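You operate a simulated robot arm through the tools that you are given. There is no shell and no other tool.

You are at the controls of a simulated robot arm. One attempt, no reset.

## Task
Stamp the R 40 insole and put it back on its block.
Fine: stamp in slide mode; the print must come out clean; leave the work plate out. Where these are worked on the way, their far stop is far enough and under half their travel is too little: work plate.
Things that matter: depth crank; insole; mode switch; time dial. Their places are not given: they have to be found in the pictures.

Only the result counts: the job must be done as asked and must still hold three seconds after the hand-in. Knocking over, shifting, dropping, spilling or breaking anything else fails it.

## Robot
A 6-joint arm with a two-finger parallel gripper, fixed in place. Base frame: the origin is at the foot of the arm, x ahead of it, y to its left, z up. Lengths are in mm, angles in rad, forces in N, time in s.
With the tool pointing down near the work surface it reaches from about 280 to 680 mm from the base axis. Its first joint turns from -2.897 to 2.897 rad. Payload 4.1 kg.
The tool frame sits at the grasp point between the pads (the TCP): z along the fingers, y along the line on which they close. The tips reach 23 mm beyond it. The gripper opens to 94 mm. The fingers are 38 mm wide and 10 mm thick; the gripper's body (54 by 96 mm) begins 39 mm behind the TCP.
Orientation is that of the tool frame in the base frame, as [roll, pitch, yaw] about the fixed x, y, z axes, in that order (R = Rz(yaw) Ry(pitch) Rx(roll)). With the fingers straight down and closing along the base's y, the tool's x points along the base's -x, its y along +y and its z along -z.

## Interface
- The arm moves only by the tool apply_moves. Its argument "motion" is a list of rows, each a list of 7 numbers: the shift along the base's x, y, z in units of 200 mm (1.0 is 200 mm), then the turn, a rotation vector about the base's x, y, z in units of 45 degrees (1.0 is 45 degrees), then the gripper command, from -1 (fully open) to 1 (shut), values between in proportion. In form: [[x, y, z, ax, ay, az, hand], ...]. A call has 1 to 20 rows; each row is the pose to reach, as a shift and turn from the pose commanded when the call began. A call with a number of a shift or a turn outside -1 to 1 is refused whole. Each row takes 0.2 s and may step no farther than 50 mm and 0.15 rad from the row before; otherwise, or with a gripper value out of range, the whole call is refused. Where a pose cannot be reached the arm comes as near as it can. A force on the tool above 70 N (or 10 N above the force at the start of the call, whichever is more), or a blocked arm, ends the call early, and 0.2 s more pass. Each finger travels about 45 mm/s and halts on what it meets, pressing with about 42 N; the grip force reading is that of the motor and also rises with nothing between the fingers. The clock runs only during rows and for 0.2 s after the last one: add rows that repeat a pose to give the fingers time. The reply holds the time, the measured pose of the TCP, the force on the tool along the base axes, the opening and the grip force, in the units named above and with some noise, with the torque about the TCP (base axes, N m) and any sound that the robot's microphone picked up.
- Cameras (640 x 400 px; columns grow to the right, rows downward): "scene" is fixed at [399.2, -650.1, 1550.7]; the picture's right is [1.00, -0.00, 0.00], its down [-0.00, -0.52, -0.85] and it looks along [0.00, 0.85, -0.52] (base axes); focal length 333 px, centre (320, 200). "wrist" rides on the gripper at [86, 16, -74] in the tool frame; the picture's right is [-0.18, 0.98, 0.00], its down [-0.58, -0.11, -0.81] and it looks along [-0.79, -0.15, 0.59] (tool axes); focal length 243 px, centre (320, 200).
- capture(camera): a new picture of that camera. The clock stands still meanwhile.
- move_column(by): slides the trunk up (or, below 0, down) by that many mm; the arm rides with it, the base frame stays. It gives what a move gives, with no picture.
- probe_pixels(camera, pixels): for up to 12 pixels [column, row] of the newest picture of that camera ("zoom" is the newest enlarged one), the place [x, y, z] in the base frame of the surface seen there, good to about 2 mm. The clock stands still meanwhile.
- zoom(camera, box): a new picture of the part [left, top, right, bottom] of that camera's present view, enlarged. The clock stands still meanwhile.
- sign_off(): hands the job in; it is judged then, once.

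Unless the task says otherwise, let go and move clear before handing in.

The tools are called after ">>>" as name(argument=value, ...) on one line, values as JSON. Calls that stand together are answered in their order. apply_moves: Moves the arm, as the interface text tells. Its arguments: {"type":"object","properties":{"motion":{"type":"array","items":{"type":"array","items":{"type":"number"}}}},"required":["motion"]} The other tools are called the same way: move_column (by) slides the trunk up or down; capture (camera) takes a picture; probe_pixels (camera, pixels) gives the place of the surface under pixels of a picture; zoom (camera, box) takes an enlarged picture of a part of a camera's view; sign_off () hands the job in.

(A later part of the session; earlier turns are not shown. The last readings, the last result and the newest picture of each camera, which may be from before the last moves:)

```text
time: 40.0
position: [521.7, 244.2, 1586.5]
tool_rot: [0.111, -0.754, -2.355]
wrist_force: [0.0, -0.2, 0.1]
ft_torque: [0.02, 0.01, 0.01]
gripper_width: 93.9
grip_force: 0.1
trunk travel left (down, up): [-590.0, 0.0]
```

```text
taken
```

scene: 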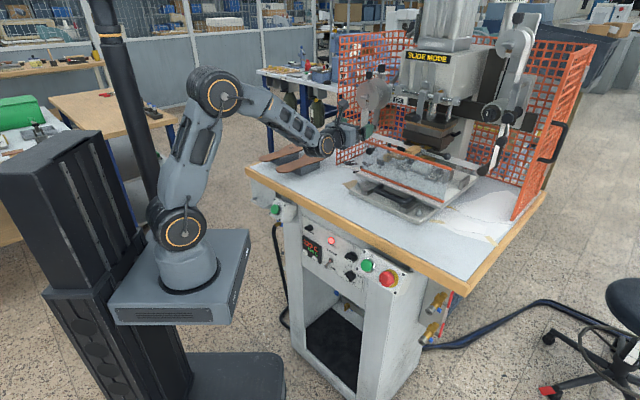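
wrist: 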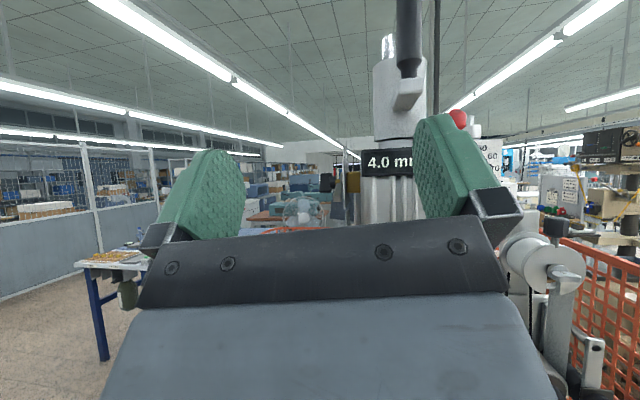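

>>> zoom(camera="wrist", box=[340, 0, 500, 180])

>>> probe_pixels(camera="wrist", pixels=[[390, 45], [395, 70], [380, 115], [408, 95], [408, 70], [408, 30], [408, 5], [420, 90], [458, 118], [385, 160], [480, 160]])

```text
2.22 times, centred on (420, 90) of wrist
```

zoom: 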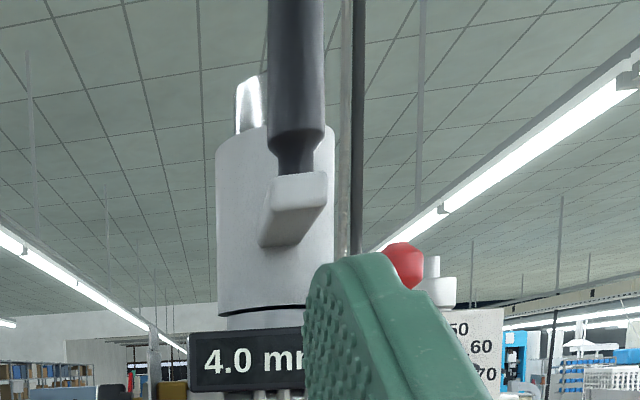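

```text
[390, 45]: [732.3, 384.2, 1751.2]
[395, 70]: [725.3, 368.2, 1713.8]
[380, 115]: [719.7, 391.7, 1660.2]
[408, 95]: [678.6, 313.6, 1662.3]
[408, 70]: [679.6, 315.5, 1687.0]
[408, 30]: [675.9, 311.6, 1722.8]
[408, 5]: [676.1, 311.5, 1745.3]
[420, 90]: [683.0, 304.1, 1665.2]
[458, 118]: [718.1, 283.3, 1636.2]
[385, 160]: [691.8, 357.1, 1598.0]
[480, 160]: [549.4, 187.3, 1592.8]
```

The crank and display are clear: handle near (677,313), z 1675–1750, axis near (753,388). Next I'll reorient the tool downward and look at the control panel for the mode switch and time dial.

>>> apply_moves(motion=[[-0.06, -0.06, -0.1, -0.122, 0.122, 0, -1], [-0.12, -0.12, -0.2, -0.245, 0.245, 0, -1], [-0.18, -0.18, -0.3, -0.367, 0.367, 0, -1], [-0.24, -0.24, -0.45, -0.49, 0.49, 0, -1], [-0.3, -0.3, -0.6, -0.612, 0.612, 0, -1], [-0.36, -0.36, -0.75, -0.735, 0.735, 0, -1]])

>>> apply_moves(motion=[[-0.03, 0, 0, -0.083, -0.083, 0.118, -1], [-0.06, 0, 0, -0.167, -0.167, 0.236, -1], [-0.09, 0, 0, -0.25, -0.25, 0.354, -1], [-0.12, 0, 0, -0.333, -0.333, 0.471, -1], [-0.15, 0, 0, -0.417, -0.417, 0.589, -1], [-0.15, 0, 0, -0.5, -0.5, 0.707, -1], [-0.15, 0, 0, -0.583, -0.583, 0.825, -1], [-0.15, 0, 0, -0.667, -0.667, 0.943, -1]])

>>> apply_moves(motion=[[0, 0, 0, -0.083, -0.083, 0.118, -1], [0, 0, 0, -0.167, -0.167, 0.236, -1], [0, 0, 0, -0.25, -0.25, 0.354, -1], [0, 0, 0, -0.333, -0.333, 0.471, -1], [0, 0, 0, -0.417, -0.417, 0.589, -1], [0, 0, 0, -0.5, -0.5, 0.707, -1], [0, 0, 0, -0.583, -0.583, 0.825, -1], [0, 0, 0, -0.667, -0.667, 0.943, -1]])

>>> apply_moves(motion=[[0, 0, 0, -0.083, -0.083, 0.118, -1], [0, 0, 0, -0.167, -0.167, 0.236, -1], [0, 0, 0, -0.25, -0.25, 0.354, -1], [0, 0, 0, -0.333, -0.333, 0.471, -1], [0, 0, 0, -0.417, -0.417, 0.589, -1], [0, 0, 0, -0.5, -0.5, 0.707, -1], [0, 0, 0, -0.583, -0.583, 0.825, -1], [0, 0, 0, -0.667, -0.667, 0.943, -1]])

```text
time: 41.4
position: [448.8, 171.5, 1436.6]
tool_rot: [-3.077, -1.565, 0.83]
wrist_force: [0.1, -0.6, 0.3]
ft_torque: [0.0, -0.02, 0.02]
gripper_width: 94.3
grip_force: 0.0
trunk travel left (down, up): [-590.0, 0.0]
```

```text
time: 43.1
position: [420.0, 171.4, 1436.7]
tool_rot: [2.071, -0.845, 2.742]
wrist_force: [0.3, -0.3, -0.1]
ft_torque: [0.01, 0.0, -0.01]
gripper_width: 93.8
grip_force: 0.0
trunk travel left (down, up): [-590.0, 0.0]
```

```text
time: 45.0
position: [419.9, 173.2, 1436.2]
tool_rot: [2.569, -0.25, -3.039]
wrist_force: [-0.4, -0.2, -0.8]
ft_torque: [0.03, 0.05, -0.01]
gripper_width: 94.0
grip_force: 0.1
trunk travel left (down, up): [-590.0, 0.0]
```

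```text
time: 46.8
position: [420.1, 172.8, 1436.8]
tool_rot: [-3.029, 0.003, -2.352]
wrist_force: [0.8, -0.5, -0.1]
ft_torque: [-0.03, -0.01, 0.0]
gripper_width: 93.8
grip_force: 0.0
trunk travel left (down, up): [-590.0, 0.0]
```

The tool now points down. I'll move back in front of the panel and lower the trunk.

>>> apply_moves(motion=[[-0.1, -0.12, 0, 0, 0, 0, -1], [-0.2, -0.24, 0, 0, 0, 0, -1], [-0.3, -0.36, 0, 0, 0, 0, -1], [-0.4, -0.48, 0, 0, 0, 0, -1], [-0.45, -0.57, 0, 0, 0, 0, -1]])

>>> move_column(by=-380)

>>> capture(camera="wrist")

>>> capture(camera="scene")

```text
time: 48.0
position: [328.6, 56.8, 1436.0]
tool_rot: [-3.03, 0.003, -2.354]
wrist_force: [-0.4, 0.5, 0.1]
ft_torque: [0.02, 0.01, 0.0]
gripper_width: 94.0
grip_force: 0.0
trunk travel left (down, up): [-590.0, 0.0]
```

```text
time: 51.6
position: [328.8, 57.3, 1057.2]
tool_rot: [-3.031, 0.003, -2.355]
wrist_force: [0.5, -0.2, 0.1]
ft_torque: [0.01, 0.01, 0.02]
gripper_width: 94.1
grip_force: 0.0
trunk travel left (down, up): [-210.0, 380.0]
```

```text
taken
```

wrist: 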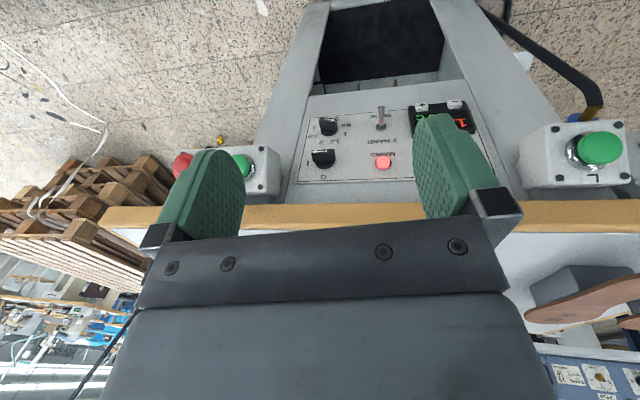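

```text
taken
```

scene: 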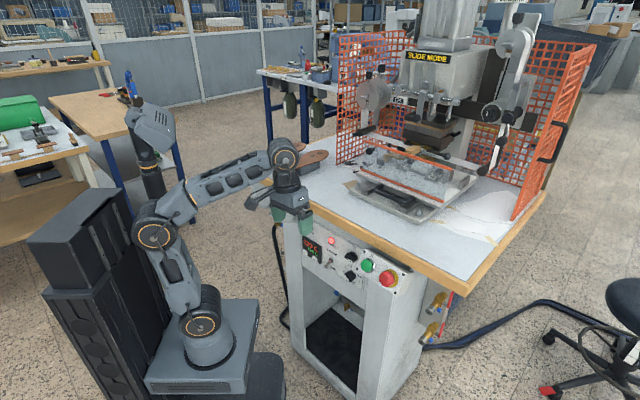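

>>> zoom(camera="wrist", box=[290, 90, 420, 190])

>>> zoom(camera="wrist", box=[360, 95, 480, 185])

>>> probe_pixels(camera="wrist", pixels=[[329, 126], [324, 157], [320, 135], [380, 118], [381, 108], [350, 120], [335, 175], [305, 150], [383, 162], [425, 107], [455, 105], [350, 145]])

>>> zoom(camera="scene", box=[320, 225, 384, 285])

```text
4.00 times, centred on (355, 140) of wrist
```

zoom: 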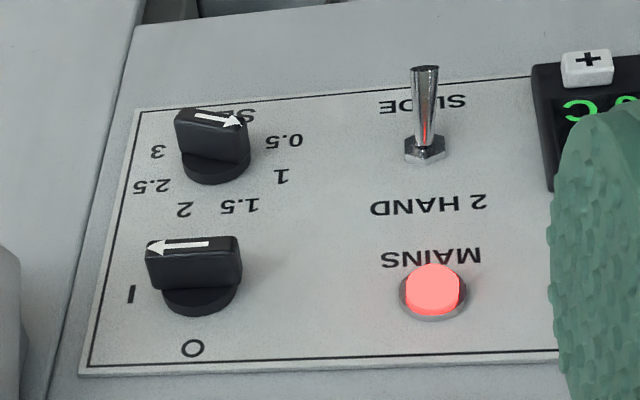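

```text
4.44 times, centred on (420, 140) of wrist
```

zoom: 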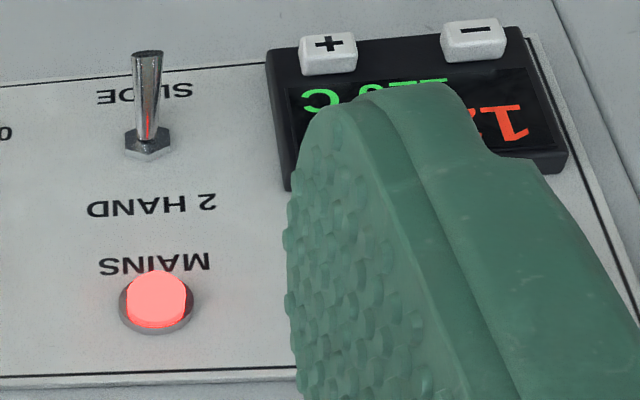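

```text
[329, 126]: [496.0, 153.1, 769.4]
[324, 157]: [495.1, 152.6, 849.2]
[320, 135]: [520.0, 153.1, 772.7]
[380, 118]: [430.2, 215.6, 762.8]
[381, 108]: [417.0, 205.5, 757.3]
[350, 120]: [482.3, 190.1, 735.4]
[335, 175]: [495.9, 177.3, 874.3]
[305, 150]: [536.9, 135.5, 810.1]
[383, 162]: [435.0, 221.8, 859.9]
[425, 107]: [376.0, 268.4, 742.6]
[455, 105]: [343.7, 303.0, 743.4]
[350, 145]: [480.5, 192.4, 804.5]
```

```text
6.67 times, centred on (352, 255) of scene
```

zoom: 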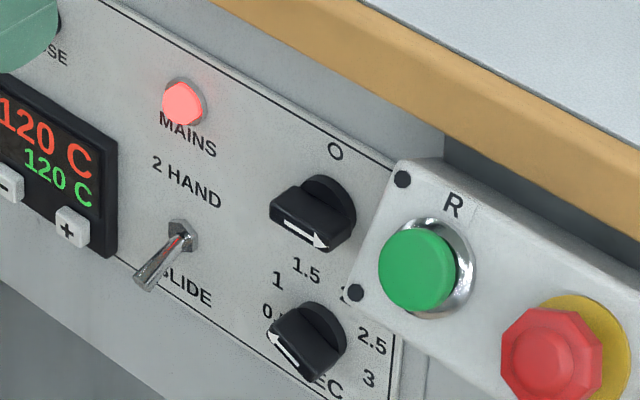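

The mode lever points down toward SLIDE and the time dial points at about 1. I'll inspect both more closely, along with the insole's edge thickness.

>>> zoom(camera="wrist", box=[305, 105, 355, 145])

>>> zoom(camera="wrist", box=[360, 95, 410, 145])

>>> probe_pixels(camera="zoom", pixels=[[270, 100], [270, 200], [270, 280], [270, 340], [200, 340], [200, 120]])

>>> zoom(camera="wrist", box=[510, 250, 640, 340])

>>> zoom(camera="scene", box=[284, 140, 334, 185])

```text
10.00 times, centred on (330, 125) of wrist
```

zoom: 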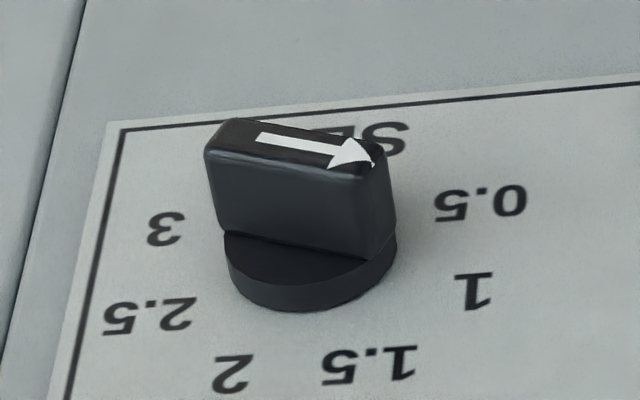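

```text
8.00 times, centred on (385, 120) of wrist
```

zoom: 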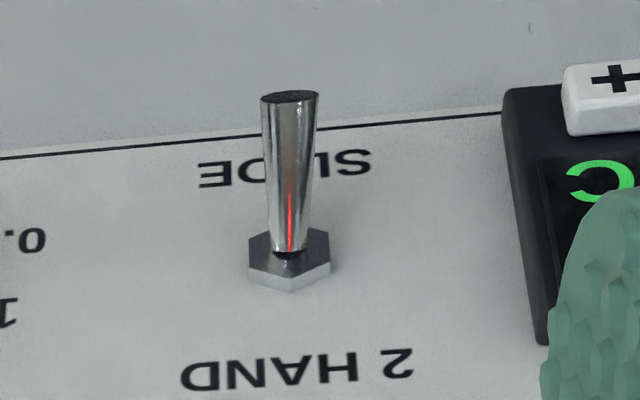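

```text
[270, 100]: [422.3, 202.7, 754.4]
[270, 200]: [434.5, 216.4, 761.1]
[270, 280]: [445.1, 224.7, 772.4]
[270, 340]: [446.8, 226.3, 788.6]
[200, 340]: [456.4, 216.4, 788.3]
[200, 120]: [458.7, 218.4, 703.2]
```

```text
4.44 times, centred on (575, 295) of wrist
```

zoom: 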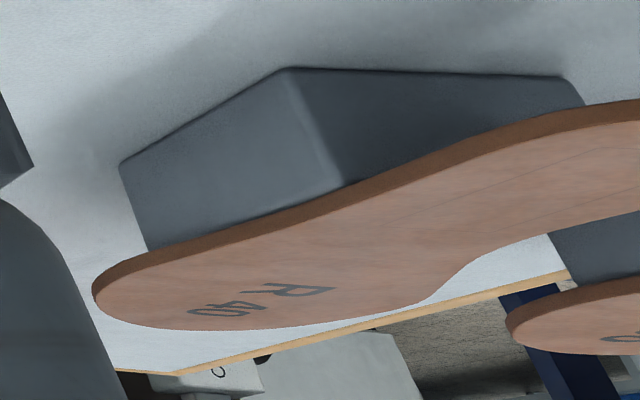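

```text
8.89 times, centred on (309, 162) of scene
```

zoom: 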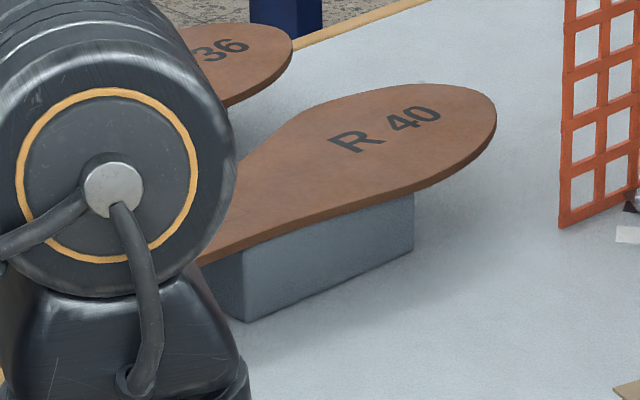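

The mode is SLIDE, the time dial is at 1 and the depth is 4.0. I'll measure the insole's thickness at its edge and its heel outline.

>>> probe_pixels(camera="zoom", pixels=[[330, 215], [330, 222], [330, 228], [330, 234], [330, 240], [400, 185], [400, 195], [400, 202], [400, 210], [380, 240]])

>>> zoom(camera="wrist", box=[540, 270, 600, 320])

>>> probe_pixels(camera="zoom", pixels=[[100, 100], [200, 150], [200, 180], [200, 200], [200, 220], [200, 240], [200, 260]])

```text
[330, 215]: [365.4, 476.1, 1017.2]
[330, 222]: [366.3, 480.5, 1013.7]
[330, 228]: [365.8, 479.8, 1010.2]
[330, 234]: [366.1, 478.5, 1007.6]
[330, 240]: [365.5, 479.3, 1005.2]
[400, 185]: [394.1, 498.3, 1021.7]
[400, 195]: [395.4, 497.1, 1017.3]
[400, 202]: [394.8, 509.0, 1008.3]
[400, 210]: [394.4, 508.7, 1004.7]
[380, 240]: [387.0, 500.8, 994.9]
```

```text
8.00 times, centred on (570, 295) of wrist
```

zoom: 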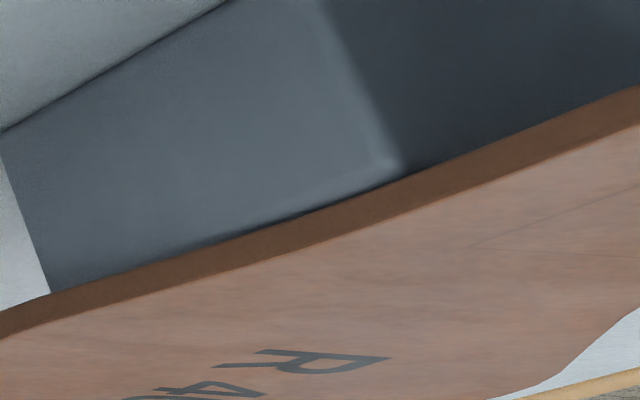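

```text
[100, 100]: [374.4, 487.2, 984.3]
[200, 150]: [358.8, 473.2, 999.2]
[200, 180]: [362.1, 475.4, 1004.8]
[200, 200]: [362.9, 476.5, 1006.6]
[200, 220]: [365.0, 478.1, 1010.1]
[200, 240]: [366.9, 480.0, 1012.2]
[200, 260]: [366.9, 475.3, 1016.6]
```

The insole is about 6 mm thick, which matches the "6 mm" on the fixture blocks. I'll raise the trunk again and look at the work plate from above in detail.

>>> move_column(by=315)

>>> apply_moves(motion=[[0.04, 0.03, 0, 0.059, 0.059, -0.144, -1], [0.08, 0.06, 0, 0.118, 0.118, -0.289, -1], [0.12, 0.09, 0, 0.177, 0.177, -0.433, -1], [0.16, 0.12, 0, 0.236, 0.236, -0.577, -1], [0.2, 0.15, 0, 0.295, 0.295, -0.722, -1], [0.24, 0.18, 0, 0.354, 0.354, -0.866, -1]])

>>> apply_moves(motion=[[0.04, 0.03, 0, 0.059, 0.059, -0.144, -1], [0.08, 0.06, 0, 0.118, 0.118, -0.289, -1], [0.12, 0.09, 0, 0.177, 0.177, -0.433, -1], [0.16, 0.12, 0, 0.236, 0.236, -0.577, -1], [0.2, 0.15, 0, 0.295, 0.295, -0.722, -1], [0.24, 0.18, 0, 0.354, 0.354, -0.866, -1]])

>>> apply_moves(motion=[[0.04, 0.03, -0.02, 0.059, 0.059, -0.144, -1], [0.08, 0.06, -0.04, 0.118, 0.118, -0.289, -1], [0.12, 0.09, -0.06, 0.177, 0.177, -0.433, -1], [0.16, 0.12, -0.08, 0.236, 0.236, -0.577, -1], [0.2, 0.15, -0.1, 0.295, 0.295, -0.722, -1], [0.24, 0.18, -0.12, 0.354, 0.354, -0.866, -1]])

>>> apply_moves(motion=[[0.08, 0.06, -0.08, 0.059, 0.059, -0.144, -1], [0.2, 0.12, -0.16, 0.118, 0.118, -0.289, -1], [0.32, 0.18, -0.25, 0.177, 0.177, -0.433, -1], [0.44, 0.24, -0.34, 0.236, 0.236, -0.577, -1], [0.56, 0.32, -0.43, 0.295, 0.295, -0.722, -1], [0.66, 0.4, -0.5, 0.354, 0.354, -0.866, -1]])

>>> capture(camera="wrist")

```text
time: 54.7
position: [328.4, 57.5, 1371.9]
tool_rot: [-3.029, 0.004, -2.355]
wrist_force: [0.4, -0.2, -0.2]
ft_torque: [0.0, -0.01, -0.01]
gripper_width: 93.9
grip_force: 0.1
trunk travel left (down, up): [-525.0, 65.0]
```

```text
time: 56.1
position: [377.7, 93.9, 1369.9]
tool_rot: [2.887, -0.124, -3.022]
wrist_force: [-0.4, -0.2, 0.0]
ft_torque: [-0.02, -0.01, -0.03]
gripper_width: 94.1
grip_force: 0.1
trunk travel left (down, up): [-525.0, 65.0]
```

```text
time: 57.5
position: [424.9, 129.1, 1369.6]
tool_rot: [2.664, -0.447, 2.635]
wrist_force: [0.4, 0.4, 0.1]
ft_torque: [-0.01, 0.02, -0.04]
gripper_width: 93.9
grip_force: 0.0
trunk travel left (down, up): [-525.0, 65.0]
```

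```text
time: 58.9
position: [474.2, 166.1, 1347.4]
tool_rot: [2.701, -0.829, 1.924]
wrist_force: [0.0, -0.7, 0.0]
ft_torque: [-0.03, -0.04, 0.01]
gripper_width: 94.0
grip_force: 0.0
trunk travel left (down, up): [-525.0, 65.0]
```

```text
time: 60.3
position: [605.3, 245.9, 1246.5]
tool_rot: [-3.03, -1.046, 0.784]
wrist_force: [0.5, -0.5, 0.0]
ft_torque: [0.03, 0.01, 0.03]
gripper_width: 94.2
grip_force: 0.0
trunk travel left (down, up): [-525.0, 65.0]
```

```text
taken
```

wrist: 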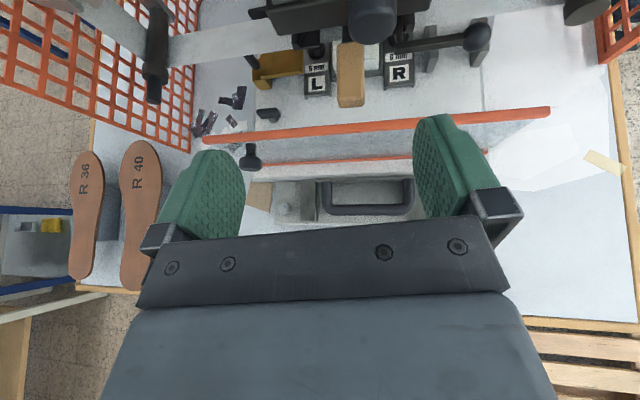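

This gives a good top view of the plate. I'll enlarge it.

>>> zoom(camera="wrist", box=[240, 20, 500, 190])

>>> zoom(camera="wrist", box=[290, 20, 430, 120])

>>> zoom(camera="wrist", box=[400, 0, 560, 110])

>>> zoom(camera="wrist", box=[60, 130, 180, 300])

```text
2.35 times, centred on (370, 105) of wrist
```

zoom: 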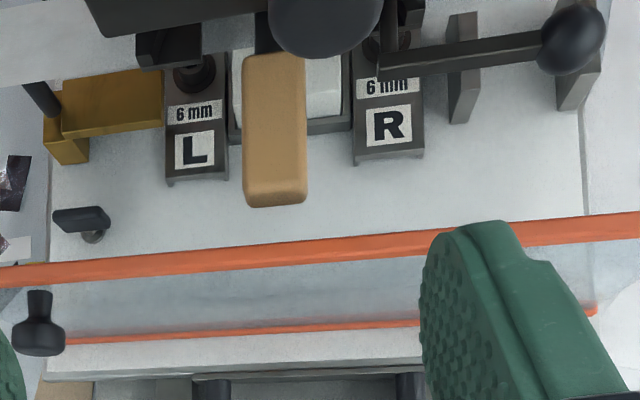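

```text
4.00 times, centred on (360, 70) of wrist
```

zoom: 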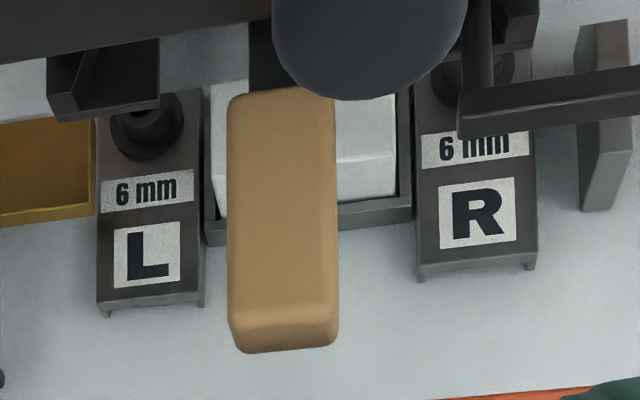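

```text
3.64 times, centred on (480, 55) of wrist
```

zoom: 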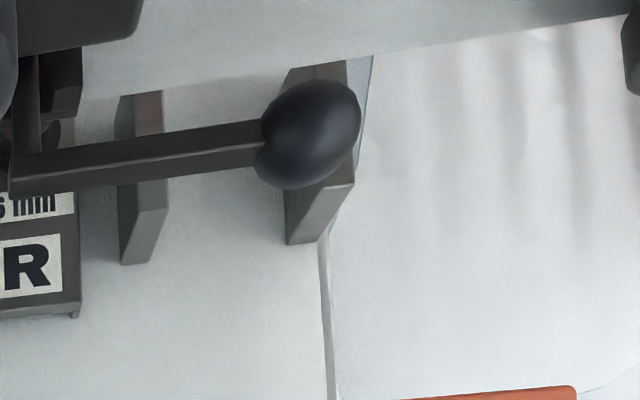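

```text
2.35 times, centred on (120, 215) of wrist
```

zoom: 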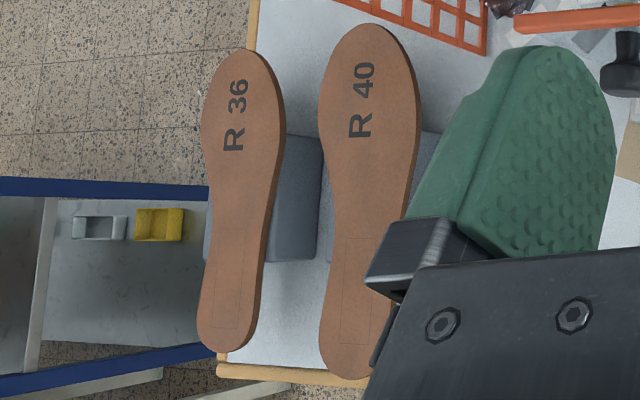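

I'll probe corner points of the anvil, the blocks, the uprights and the insole.

>>> probe_pixels(camera="wrist", pixels=[[345, 68], [386, 60], [345, 45], [386, 48], [341, 79], [391, 71], [316, 92], [338, 90], [397, 83], [422, 81], [440, 50], [489, 48]])

>>> probe_pixels(camera="wrist", pixels=[[439, 64], [480, 64], [437, 30], [488, 20], [280, 65], [258, 80], [327, 48], [405, 40], [350, 30], [200, 70], [380, 10], [268, 113]])

>>> probe_pixels(camera="zoom", pixels=[[370, 26], [350, 378], [320, 110], [418, 120], [345, 240], [378, 240], [341, 342], [375, 342], [322, 345], [326, 230], [404, 215], [360, 200]])

```text
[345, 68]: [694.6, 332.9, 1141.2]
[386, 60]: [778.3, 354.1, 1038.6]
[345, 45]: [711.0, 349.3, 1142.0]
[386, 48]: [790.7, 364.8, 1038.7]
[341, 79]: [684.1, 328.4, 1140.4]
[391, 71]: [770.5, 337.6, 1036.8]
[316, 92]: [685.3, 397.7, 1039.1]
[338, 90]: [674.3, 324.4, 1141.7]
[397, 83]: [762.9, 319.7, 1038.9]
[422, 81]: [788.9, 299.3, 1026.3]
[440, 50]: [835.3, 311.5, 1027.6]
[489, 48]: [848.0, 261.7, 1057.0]
```

```text
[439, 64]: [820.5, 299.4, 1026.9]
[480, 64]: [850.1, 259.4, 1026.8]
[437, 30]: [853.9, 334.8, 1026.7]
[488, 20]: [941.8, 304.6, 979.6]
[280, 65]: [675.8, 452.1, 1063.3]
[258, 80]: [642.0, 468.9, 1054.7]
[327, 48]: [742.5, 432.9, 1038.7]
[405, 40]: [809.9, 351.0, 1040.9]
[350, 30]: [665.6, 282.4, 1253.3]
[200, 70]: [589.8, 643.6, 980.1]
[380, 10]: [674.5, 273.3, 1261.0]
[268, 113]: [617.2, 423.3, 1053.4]
```

```text
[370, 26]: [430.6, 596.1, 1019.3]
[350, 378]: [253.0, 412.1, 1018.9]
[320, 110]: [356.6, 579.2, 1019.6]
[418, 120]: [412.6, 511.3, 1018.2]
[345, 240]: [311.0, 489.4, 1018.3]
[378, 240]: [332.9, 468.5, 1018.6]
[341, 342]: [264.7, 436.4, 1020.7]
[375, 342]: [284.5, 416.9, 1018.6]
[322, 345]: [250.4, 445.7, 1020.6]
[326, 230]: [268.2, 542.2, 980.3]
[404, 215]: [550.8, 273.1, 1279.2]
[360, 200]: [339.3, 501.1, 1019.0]
```

My earlier pixel mapping was off, so I'll re-zoom and probe directly in the enlarged picture.

>>> zoom(camera="wrist", box=[280, 20, 440, 120])

>>> probe_pixels(camera="zoom", pixels=[[217, 190], [390, 150], [385, 110], [217, 120], [210, 240], [405, 205], [102, 290], [200, 280], [422, 255], [532, 248], [605, 150], [620, 40]])

>>> probe_pixels(camera="zoom", pixels=[[145, 120], [60, 210], [30, 140], [280, 300], [370, 40], [580, 100], [595, 205], [360, 175], [230, 70], [100, 70], [300, 20], [470, 70]])

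>>> zoom(camera="wrist", box=[420, 0, 548, 80])

>>> probe_pixels(camera="zoom", pixels=[[60, 200], [85, 120], [60, 320], [300, 260], [305, 300], [280, 110], [330, 360], [90, 300], [560, 60], [250, 100]])

```text
4.00 times, centred on (360, 70) of wrist
```

zoom: 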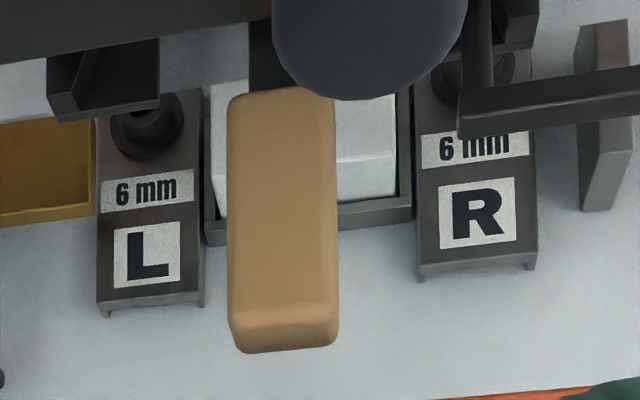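

```text
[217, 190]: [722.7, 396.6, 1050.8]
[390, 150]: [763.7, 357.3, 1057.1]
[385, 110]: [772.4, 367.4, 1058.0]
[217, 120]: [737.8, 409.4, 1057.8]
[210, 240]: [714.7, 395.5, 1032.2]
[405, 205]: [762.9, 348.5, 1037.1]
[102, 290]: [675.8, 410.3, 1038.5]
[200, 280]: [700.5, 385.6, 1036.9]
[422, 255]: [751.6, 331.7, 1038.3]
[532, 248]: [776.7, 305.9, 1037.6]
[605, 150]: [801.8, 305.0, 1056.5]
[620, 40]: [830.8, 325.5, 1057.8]
```

```text
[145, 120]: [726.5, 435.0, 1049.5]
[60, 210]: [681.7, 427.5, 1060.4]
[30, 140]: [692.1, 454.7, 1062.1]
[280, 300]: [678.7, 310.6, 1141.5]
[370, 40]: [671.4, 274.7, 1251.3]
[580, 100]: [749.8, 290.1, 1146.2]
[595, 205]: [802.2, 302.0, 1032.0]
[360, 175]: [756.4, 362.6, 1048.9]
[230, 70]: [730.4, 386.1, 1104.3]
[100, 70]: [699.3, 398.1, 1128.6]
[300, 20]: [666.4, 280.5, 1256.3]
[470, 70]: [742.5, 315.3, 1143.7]
```

```text
5.00 times, centred on (484, 40) of wrist
```

zoom: 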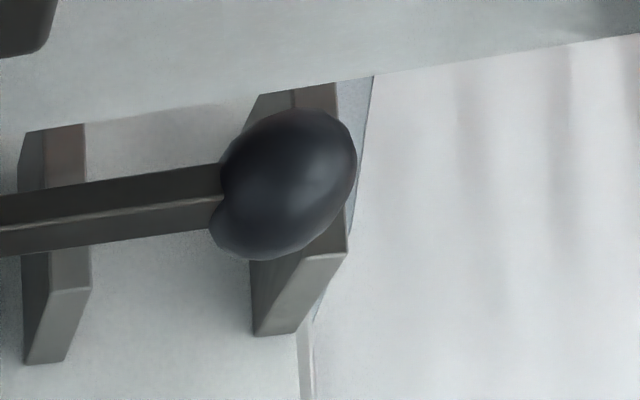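

```text
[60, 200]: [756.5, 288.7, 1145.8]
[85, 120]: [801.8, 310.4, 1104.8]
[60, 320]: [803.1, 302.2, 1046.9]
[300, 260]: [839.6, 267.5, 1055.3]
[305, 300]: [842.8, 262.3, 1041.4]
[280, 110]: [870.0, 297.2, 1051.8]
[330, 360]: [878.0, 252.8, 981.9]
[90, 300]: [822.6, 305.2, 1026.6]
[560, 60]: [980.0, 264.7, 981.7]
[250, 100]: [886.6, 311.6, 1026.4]
```

The anvil is directly beneath the die, so the plate is in right now. The insole must lie sideways, resting on the anvil and uprights whose tops are at z 1057. I'll turn the tool vertical with the fingers closing along the slide direction, to pull the plate out by its handle.

>>> apply_moves(motion=[[-0.06, -0.06, 0.02, -0.118, 0.118, 0, -1], [-0.12, -0.12, 0.04, -0.236, 0.236, 0, -1], [-0.18, -0.18, 0.06, -0.354, 0.354, 0, -1], [-0.24, -0.24, 0.06, -0.471, 0.471, 0, -1], [-0.3, -0.3, 0.06, -0.589, 0.589, 0, -1], [-0.36, -0.36, 0.06, -0.707, 0.707, 0, -1], [-0.4, -0.4, 0.06, -0.825, 0.825, 0, -1], [-0.42, -0.42, 0.06, -0.943, 0.943, 0, -1]])

>>> apply_moves(motion=[[0, 0, 0, 0, 0, 0.1667, -1], [0, 0, 0, 0, 0, 0.3333, -1], [0, 0, 0, 0, 0, 0.5, -1], [0, 0, 0, 0, 0, 0.6667, -1], [0, 0, 0, 0, 0, 0.8333, -1], [0, 0, 0, 0, 0, 1.0, -1]])

>>> apply_moves(motion=[[0, 0, 0, 0, 0, 0.1667, -1], [0, 0, 0, 0, 0, 0.3333, -1], [0, 0, 0, 0, 0, 0.5, -1], [0, 0, 0, 0, 0, 0.6667, -1], [0, 0, 0, 0, 0, 0.8333, -1], [0, 0, 0, 0, 0, 1.0, -1]])

>>> capture(camera="wrist")

```text
time: 62.1
position: [520.9, 161.3, 1260.0]
tool_rot: [-3.029, 0.005, 0.785]
wrist_force: [-0.7, 0.4, 0.0]
ft_torque: [0.03, -0.03, -0.03]
gripper_width: 93.9
grip_force: 0.0
trunk travel left (down, up): [-525.0, 65.0]
```

```text
time: 63.5
position: [520.2, 162.2, 1258.2]
tool_rot: [-3.031, 0.005, 1.573]
wrist_force: [-0.6, -0.9, -0.2]
ft_torque: [-0.02, 0.01, -0.02]
gripper_width: 94.1
grip_force: 0.1
trunk travel left (down, up): [-525.0, 65.0]
```

```text
time: 64.9
position: [522.1, 162.6, 1258.4]
tool_rot: [-3.03, 0.002, 2.359]
wrist_force: [0.3, 0.0, 0.0]
ft_torque: [-0.03, 0.0, 0.02]
gripper_width: 94.1
grip_force: 0.1
trunk travel left (down, up): [-525.0, 65.0]
```

```text
taken
```

wrist: 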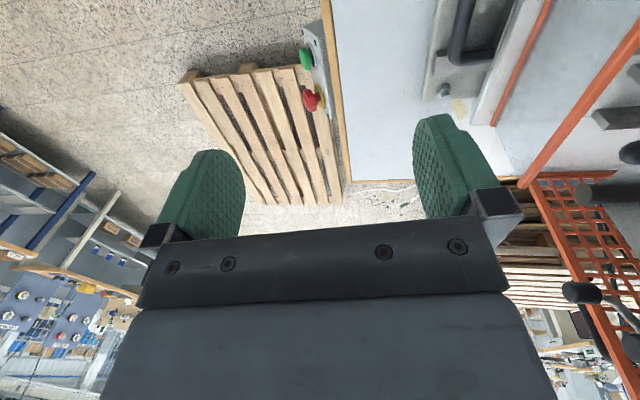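

The tool has a 6° tilt error that I'll correct while moving above the handle bar at d≈593. The fingers go partly open to about 60 mm.

>>> apply_moves(motion=[[0.085, 0.069, -0.138, 0.05, -0.05, 0, -0.28], [0.17, 0.137, -0.276, 0.1, -0.1, 0, -0.28], [0.256, 0.206, -0.414, 0.1, -0.1, 0, -0.28], [0.342, 0.274, -0.552, 0.1, -0.1, 0, -0.28], [0.427, 0.343, -0.69, 0.1, -0.1, 0, -0.28]])

>>> capture(camera="wrist")

>>> capture(camera="scene")

```text
time: 66.1
position: [607.0, 230.3, 1121.2]
tool_rot: [-3.14, 0.004, 2.357]
wrist_force: [-0.2, -0.2, -0.4]
ft_torque: [-0.01, 0.03, -0.03]
gripper_width: 60.1
grip_force: 0.1
trunk travel left (down, up): [-525.0, 65.0]
```

```text
taken
```

wrist: 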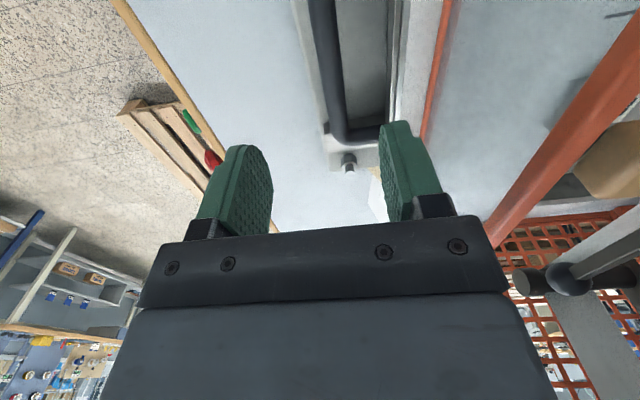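

```text
taken
```

scene: 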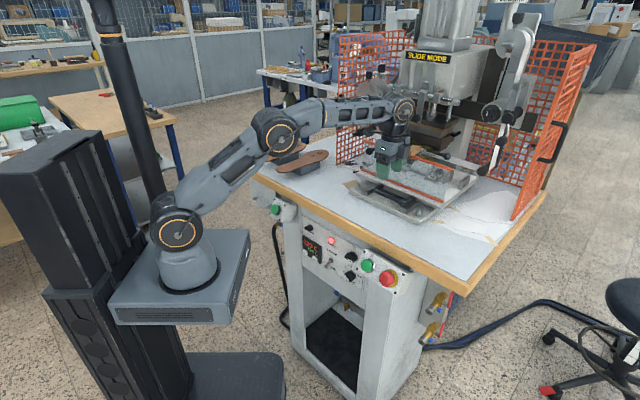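

I'll probe the handle bar edges in this view.

>>> probe_pixels(camera="wrist", pixels=[[322, 40], [315, 40], [333, 40], [327, 80], [333, 115], [340, 132], [365, 134], [385, 80], [350, 80], [310, 80]])

>>> zoom(camera="wrist", box=[270, 0, 430, 180])

```text
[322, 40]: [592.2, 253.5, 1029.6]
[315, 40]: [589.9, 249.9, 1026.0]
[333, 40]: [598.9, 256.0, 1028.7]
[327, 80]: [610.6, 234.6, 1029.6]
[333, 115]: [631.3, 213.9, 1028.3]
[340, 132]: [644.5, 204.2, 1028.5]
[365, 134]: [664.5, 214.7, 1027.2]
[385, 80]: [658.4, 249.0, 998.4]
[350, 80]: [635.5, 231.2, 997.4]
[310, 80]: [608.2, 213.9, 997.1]
```

```text
2.22 times, centred on (350, 90) of wrist
```

zoom: 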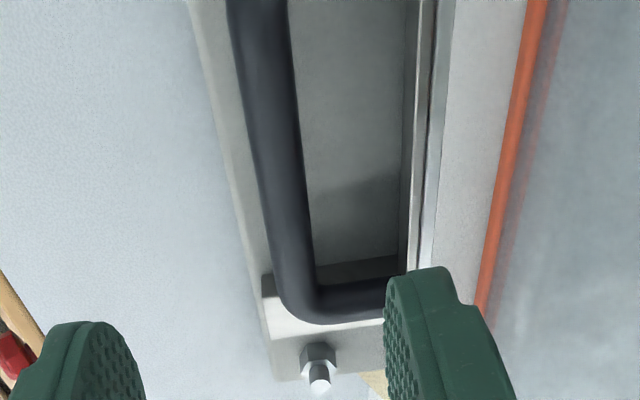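

The bar is centred at d≈598 with its top at z≈1029. I'll shift slightly, lower to TCP z≈1030 and close on the bar.

>>> apply_moves(motion=[[0.02, 0.022, -0.12, 0, 0, 0, -0.28], [0.02, 0.022, -0.24, 0, 0, 0, -0.28], [0.02, 0.022, -0.36, 0, 0, 0, -0.28], [0.02, 0.022, -0.455, 0, 0, 0, -0.28], [0.02, 0.022, -0.455, 0, 0, 0, 1], [0.02, 0.022, -0.455, 0, 0, 0, 1], [0.02, 0.022, -0.455, 0, 0, 0, 1], [0.02, 0.022, -0.455, 0, 0, 0, 1], [0.02, 0.022, -0.455, 0, 0, 0, 1]])

```text
time: 68.1
position: [610.4, 235.0, 1029.5]
tool_rot: [-3.14, 0.003, 2.359]
wrist_force: [4.2, 0.6, -1.7]
ft_torque: [-0.25, -0.43, 1.93]
gripper_width: 15.5
grip_force: 45.0
trunk travel left (down, up): [-525.0, 65.0]
```

The bar is gripped at 15.5 mm. I'll pull outward gently along −d and watch the force.

>>> apply_moves(motion=[[-0.035, -0.035, 0, 0, 0, 0, 1], [-0.071, -0.071, 0, 0, 0, 0, 1], [-0.106, -0.106, 0, 0, 0, 0, 1], [-0.141, -0.141, 0, 0, 0, 0, 1], [-0.177, -0.177, 0, 0, 0, 0, 1]])

>>> capture(camera="scene")

```text
time: 69.3
position: [574.5, 198.4, 1028.2]
tool_rot: [-3.14, 0.002, 2.358]
wrist_force: [3.0, -2.0, -0.3]
ft_torque: [-0.18, -0.42, 1.73]
gripper_width: 16.0
grip_force: 44.6
trunk travel left (down, up): [-525.0, 65.0]
```

```text
taken
```

scene: 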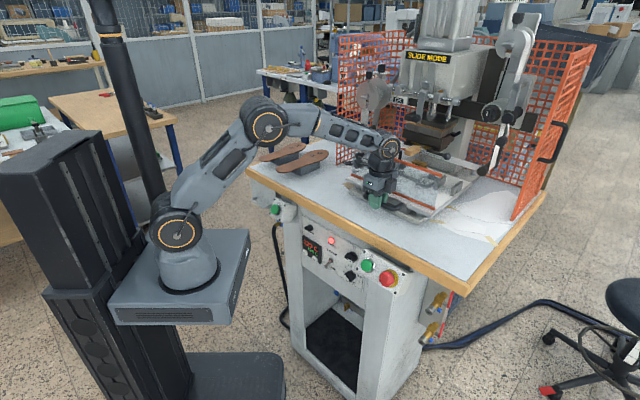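

The plate slides out easily. I'll continue pulling to its stop.

>>> apply_moves(motion=[[-0.071, -0.071, 0, 0, 0, 0, 1], [-0.141, -0.141, 0, 0, 0, 0, 1], [-0.212, -0.212, 0, 0, 0, 0, 1], [-0.283, -0.283, 0, 0, 0, 0, 1], [-0.354, -0.354, 0, 0, 0, 0, 1]])

>>> apply_moves(motion=[[-0.053, -0.053, 0, 0, 0, 0, 1], [-0.106, -0.106, 0, 0, 0, 0, 1], [-0.16, -0.16, 0, 0, 0, 0, 1], [-0.212, -0.212, 0, 0, 0, 0, 1]])

>>> capture(camera="scene")

```text
time: 70.5
position: [504.3, 127.8, 1030.0]
tool_rot: [-3.138, 0.001, 2.358]
wrist_force: [-2.4, -2.2, -3.7]
ft_torque: [-0.52, -0.93, 1.72]
gripper_width: 16.1
grip_force: 45.1
trunk travel left (down, up): [-525.0, 65.0]
```

```text
time: 71.7
position: [472.1, 95.5, 1029.0]
tool_rot: [3.118, 0.013, 2.36]
wrist_force: [33.8, 42.8, -24.6]
ft_torque: [0.82, 0.44, 1.93]
gripper_width: 15.9
grip_force: 45.9
trunk travel left (down, up): [-525.0, 65.0]
stopped in row 4: the force on the tool passed its limit at 74 N (the readings are from after the stop); the commanded pose is now the measured one
```

```text
taken
```

scene: 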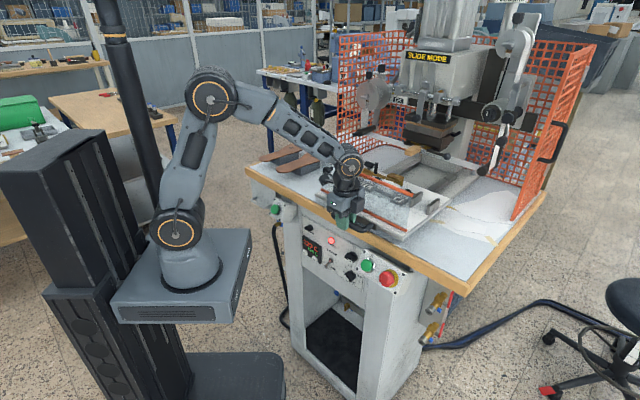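

The out stop was reached after about 196 mm. I'll relax the force, open to 60 mm and rise.

>>> apply_moves(motion=[[0.01, 0.01, 0, 0, 0, 0, 1], [0.02, 0.02, 0, 0, 0, 0, 1], [0.02, 0.02, 0, 0, 0, 0, -0.28], [0.02, 0.02, 0, 0, 0, 0, -0.28], [0.02, 0.02, 0, 0, 0, 0, -0.28], [0.02, 0.02, 0, 0, 0, 0, -0.28]])

>>> apply_moves(motion=[[0, 0, 0.15, 0, 0, 0, -0.28], [0, 0, 0.35, 0, 0, 0, -0.28], [0, 0, 0.55, 0, 0, 0, -1], [0, 0, 0.75, 0, 0, 0, -1], [0, 0, 0.95, 0, 0, 0, -1]])

>>> capture(camera="scene")

>>> zoom(camera="scene", box=[300, 120, 492, 240])

```text
time: 73.1
position: [470.0, 92.9, 1032.4]
tool_rot: [3.12, 0.011, 2.353]
wrist_force: [0.4, -0.3, 0.2]
ft_torque: [0.01, 0.01, -0.01]
gripper_width: 60.2
grip_force: 0.1
trunk travel left (down, up): [-525.0, 65.0]
```

```text
time: 74.3
position: [468.9, 91.5, 1222.9]
tool_rot: [3.12, 0.01, 2.353]
wrist_force: [0.2, -0.1, 0.0]
ft_torque: [0.0, -0.01, -0.03]
gripper_width: 94.0
grip_force: 0.0
trunk travel left (down, up): [-525.0, 65.0]
```

```text
taken
```

scene: 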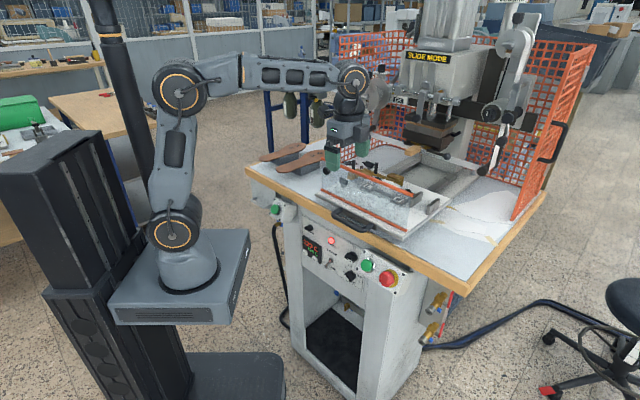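

```text
3.33 times, centred on (396, 180) of scene
```

zoom: 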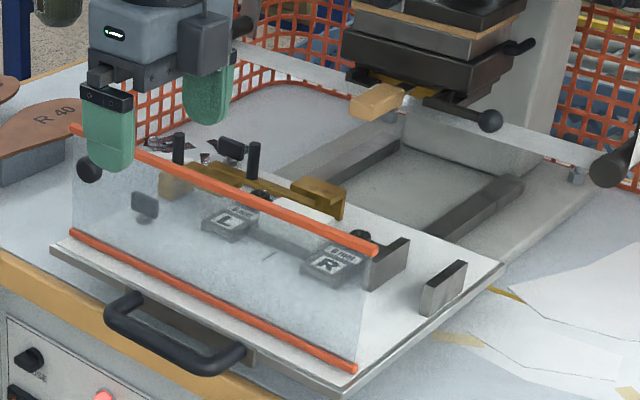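

The plate is out and the anvil now sits clear of the head. I'll look down on the fixtures from the left.

>>> apply_moves(motion=[[0.03, 0.24, -0.02, -0.0105, 0.0285, 0, -1], [0.06, 0.48, -0.04, -0.0105, 0.0285, 0, -1], [0.09, 0.72, -0.07, -0.0105, 0.0285, 0, -1], [0.12, 0.95, -0.1, -0.0105, 0.0285, 0, -1]])

>>> apply_moves(motion=[[0.04, 0.12, 0, 0, 0, 0, -1], [0.04, 0.25, 0, 0, 0, 0, -1]])

>>> capture(camera="wrist")

>>> zoom(camera="wrist", box=[240, 0, 560, 200])

```text
time: 75.3
position: [493.1, 284.0, 1201.9]
tool_rot: [3.14, 0.003, 2.355]
wrist_force: [-0.3, -0.3, 0.3]
ft_torque: [0.01, 0.02, 0.01]
gripper_width: 93.9
grip_force: 0.0
trunk travel left (down, up): [-525.0, 65.0]
```

```text
time: 75.9
position: [501.4, 332.4, 1201.4]
tool_rot: [3.142, 0.001, 2.353]
wrist_force: [0.3, -0.9, -0.1]
ft_torque: [-0.04, 0.0, 0.02]
gripper_width: 94.0
grip_force: 0.0
trunk travel left (down, up): [-525.0, 65.0]
```

```text
taken
```

wrist: 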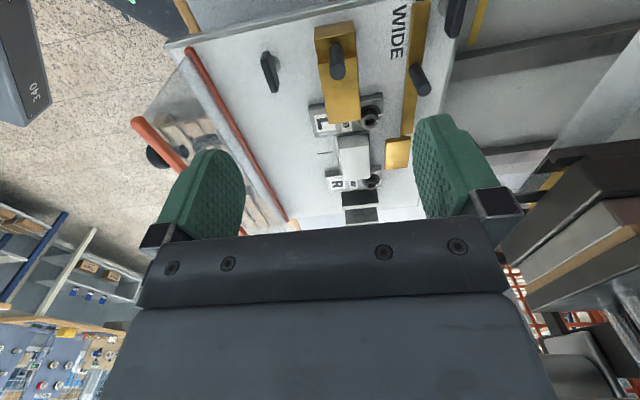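

```text
2.00 times, centred on (400, 100) of wrist
```

zoom: 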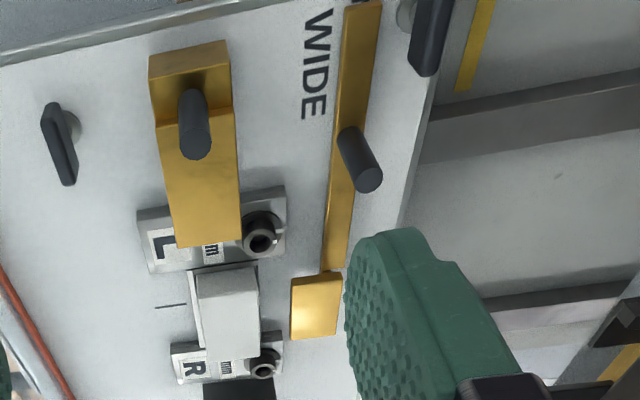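

I'll enlarge and probe the brass stops, the anvil and the blocks in this clear view.

>>> zoom(camera="wrist", box=[296, 80, 424, 220])

>>> zoom(camera="wrist", box=[250, 0, 490, 150])

>>> probe_pixels(camera="wrist", pixels=[[330, 118], [356, 118], [320, 40], [350, 40], [343, 140], [366, 138], [345, 170], [366, 175], [388, 145], [408, 143], [390, 165], [408, 165]])

>>> probe_pixels(camera="wrist", pixels=[[404, 130], [412, 10], [428, 10], [337, 60], [420, 80], [370, 117], [372, 180], [345, 183], [320, 122], [362, 198], [362, 214], [345, 198]])

```text
2.86 times, centred on (360, 150) of wrist
```

zoom: 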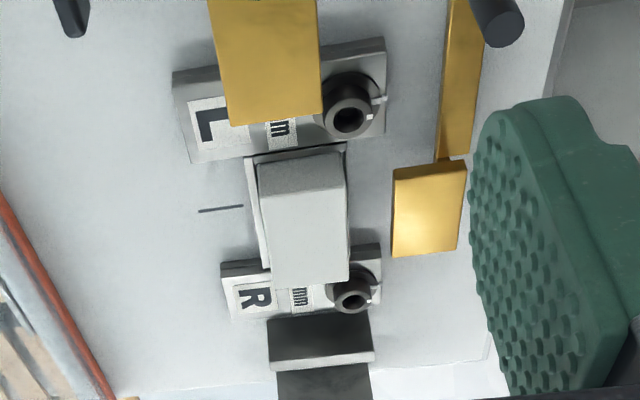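

```text
2.67 times, centred on (370, 75) of wrist
```

zoom: 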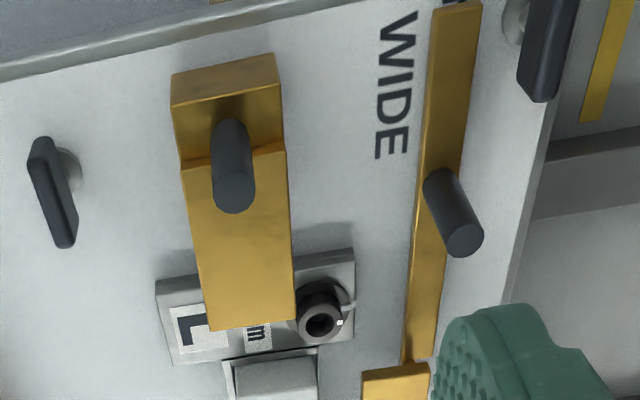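

```text
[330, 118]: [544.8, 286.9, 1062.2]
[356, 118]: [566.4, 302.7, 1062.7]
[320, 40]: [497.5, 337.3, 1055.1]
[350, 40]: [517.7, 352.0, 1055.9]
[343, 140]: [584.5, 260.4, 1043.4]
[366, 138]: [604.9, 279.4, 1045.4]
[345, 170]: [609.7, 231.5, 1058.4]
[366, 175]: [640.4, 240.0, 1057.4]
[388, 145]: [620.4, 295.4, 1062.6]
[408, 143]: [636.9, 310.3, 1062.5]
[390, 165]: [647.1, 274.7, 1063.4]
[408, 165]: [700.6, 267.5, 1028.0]
```

```text
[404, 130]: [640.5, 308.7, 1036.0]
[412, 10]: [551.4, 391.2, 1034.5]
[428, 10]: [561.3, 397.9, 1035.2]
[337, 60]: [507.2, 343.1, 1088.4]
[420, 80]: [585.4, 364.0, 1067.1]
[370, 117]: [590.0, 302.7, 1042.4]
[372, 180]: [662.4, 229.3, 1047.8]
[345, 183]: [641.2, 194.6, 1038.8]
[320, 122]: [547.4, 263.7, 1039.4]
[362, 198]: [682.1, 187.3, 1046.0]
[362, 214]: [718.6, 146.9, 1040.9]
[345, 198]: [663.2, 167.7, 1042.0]
```

I'll probe precise edges of the brass heel stop, side stop and anvil pad using a zoom.

>>> zoom(camera="wrist", box=[312, 100, 424, 190])

>>> probe_pixels(camera="zoom", pixels=[[150, 80], [245, 70], [180, 175], [250, 165], [320, 150], [190, 320], [340, 325], [260, 240], [420, 210], [520, 200], [415, 300], [500, 295]])

```text
4.44 times, centred on (368, 145) of wrist
```

zoom: 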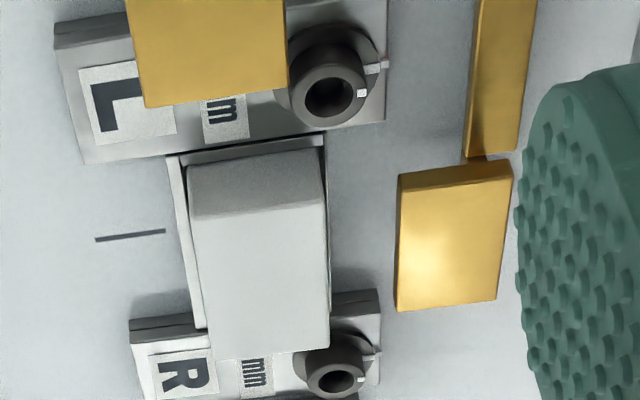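

```text
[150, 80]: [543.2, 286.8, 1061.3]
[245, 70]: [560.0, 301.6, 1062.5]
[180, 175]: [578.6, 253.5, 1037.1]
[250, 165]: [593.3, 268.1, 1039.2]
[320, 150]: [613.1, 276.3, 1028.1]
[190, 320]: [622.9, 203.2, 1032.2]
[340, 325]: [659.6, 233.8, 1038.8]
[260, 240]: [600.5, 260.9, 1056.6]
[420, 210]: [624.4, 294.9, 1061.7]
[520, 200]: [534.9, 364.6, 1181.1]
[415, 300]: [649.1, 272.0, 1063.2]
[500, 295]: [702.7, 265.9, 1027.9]
```

>>> probe_pixels(camera="zoom", pixels=[[260, 222], [262, 348], [198, 260], [322, 250], [210, 340], [325, 325], [155, 100], [270, 90], [403, 200], [405, 290], [505, 180], [490, 290]])

>>> zoom(camera="scene", box=[330, 150, 430, 220])

```text
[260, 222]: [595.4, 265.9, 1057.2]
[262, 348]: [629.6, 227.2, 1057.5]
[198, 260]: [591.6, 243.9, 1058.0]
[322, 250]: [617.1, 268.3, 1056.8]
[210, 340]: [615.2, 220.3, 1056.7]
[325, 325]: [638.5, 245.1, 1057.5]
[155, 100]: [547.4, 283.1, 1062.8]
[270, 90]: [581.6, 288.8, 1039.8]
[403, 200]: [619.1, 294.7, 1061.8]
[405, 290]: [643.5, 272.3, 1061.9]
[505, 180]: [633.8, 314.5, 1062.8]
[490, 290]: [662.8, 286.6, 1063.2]
```

```text
5.71 times, centred on (380, 185) of scene
```

zoom: 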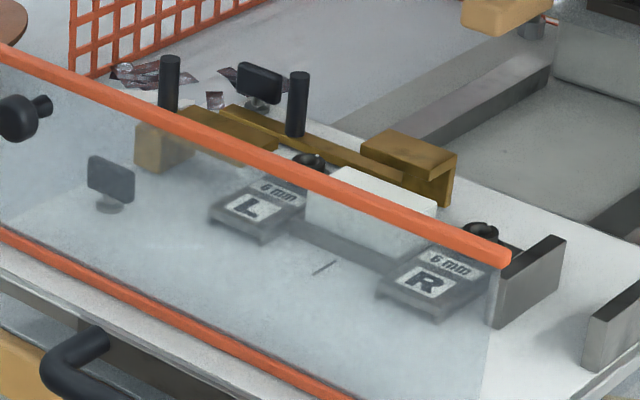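

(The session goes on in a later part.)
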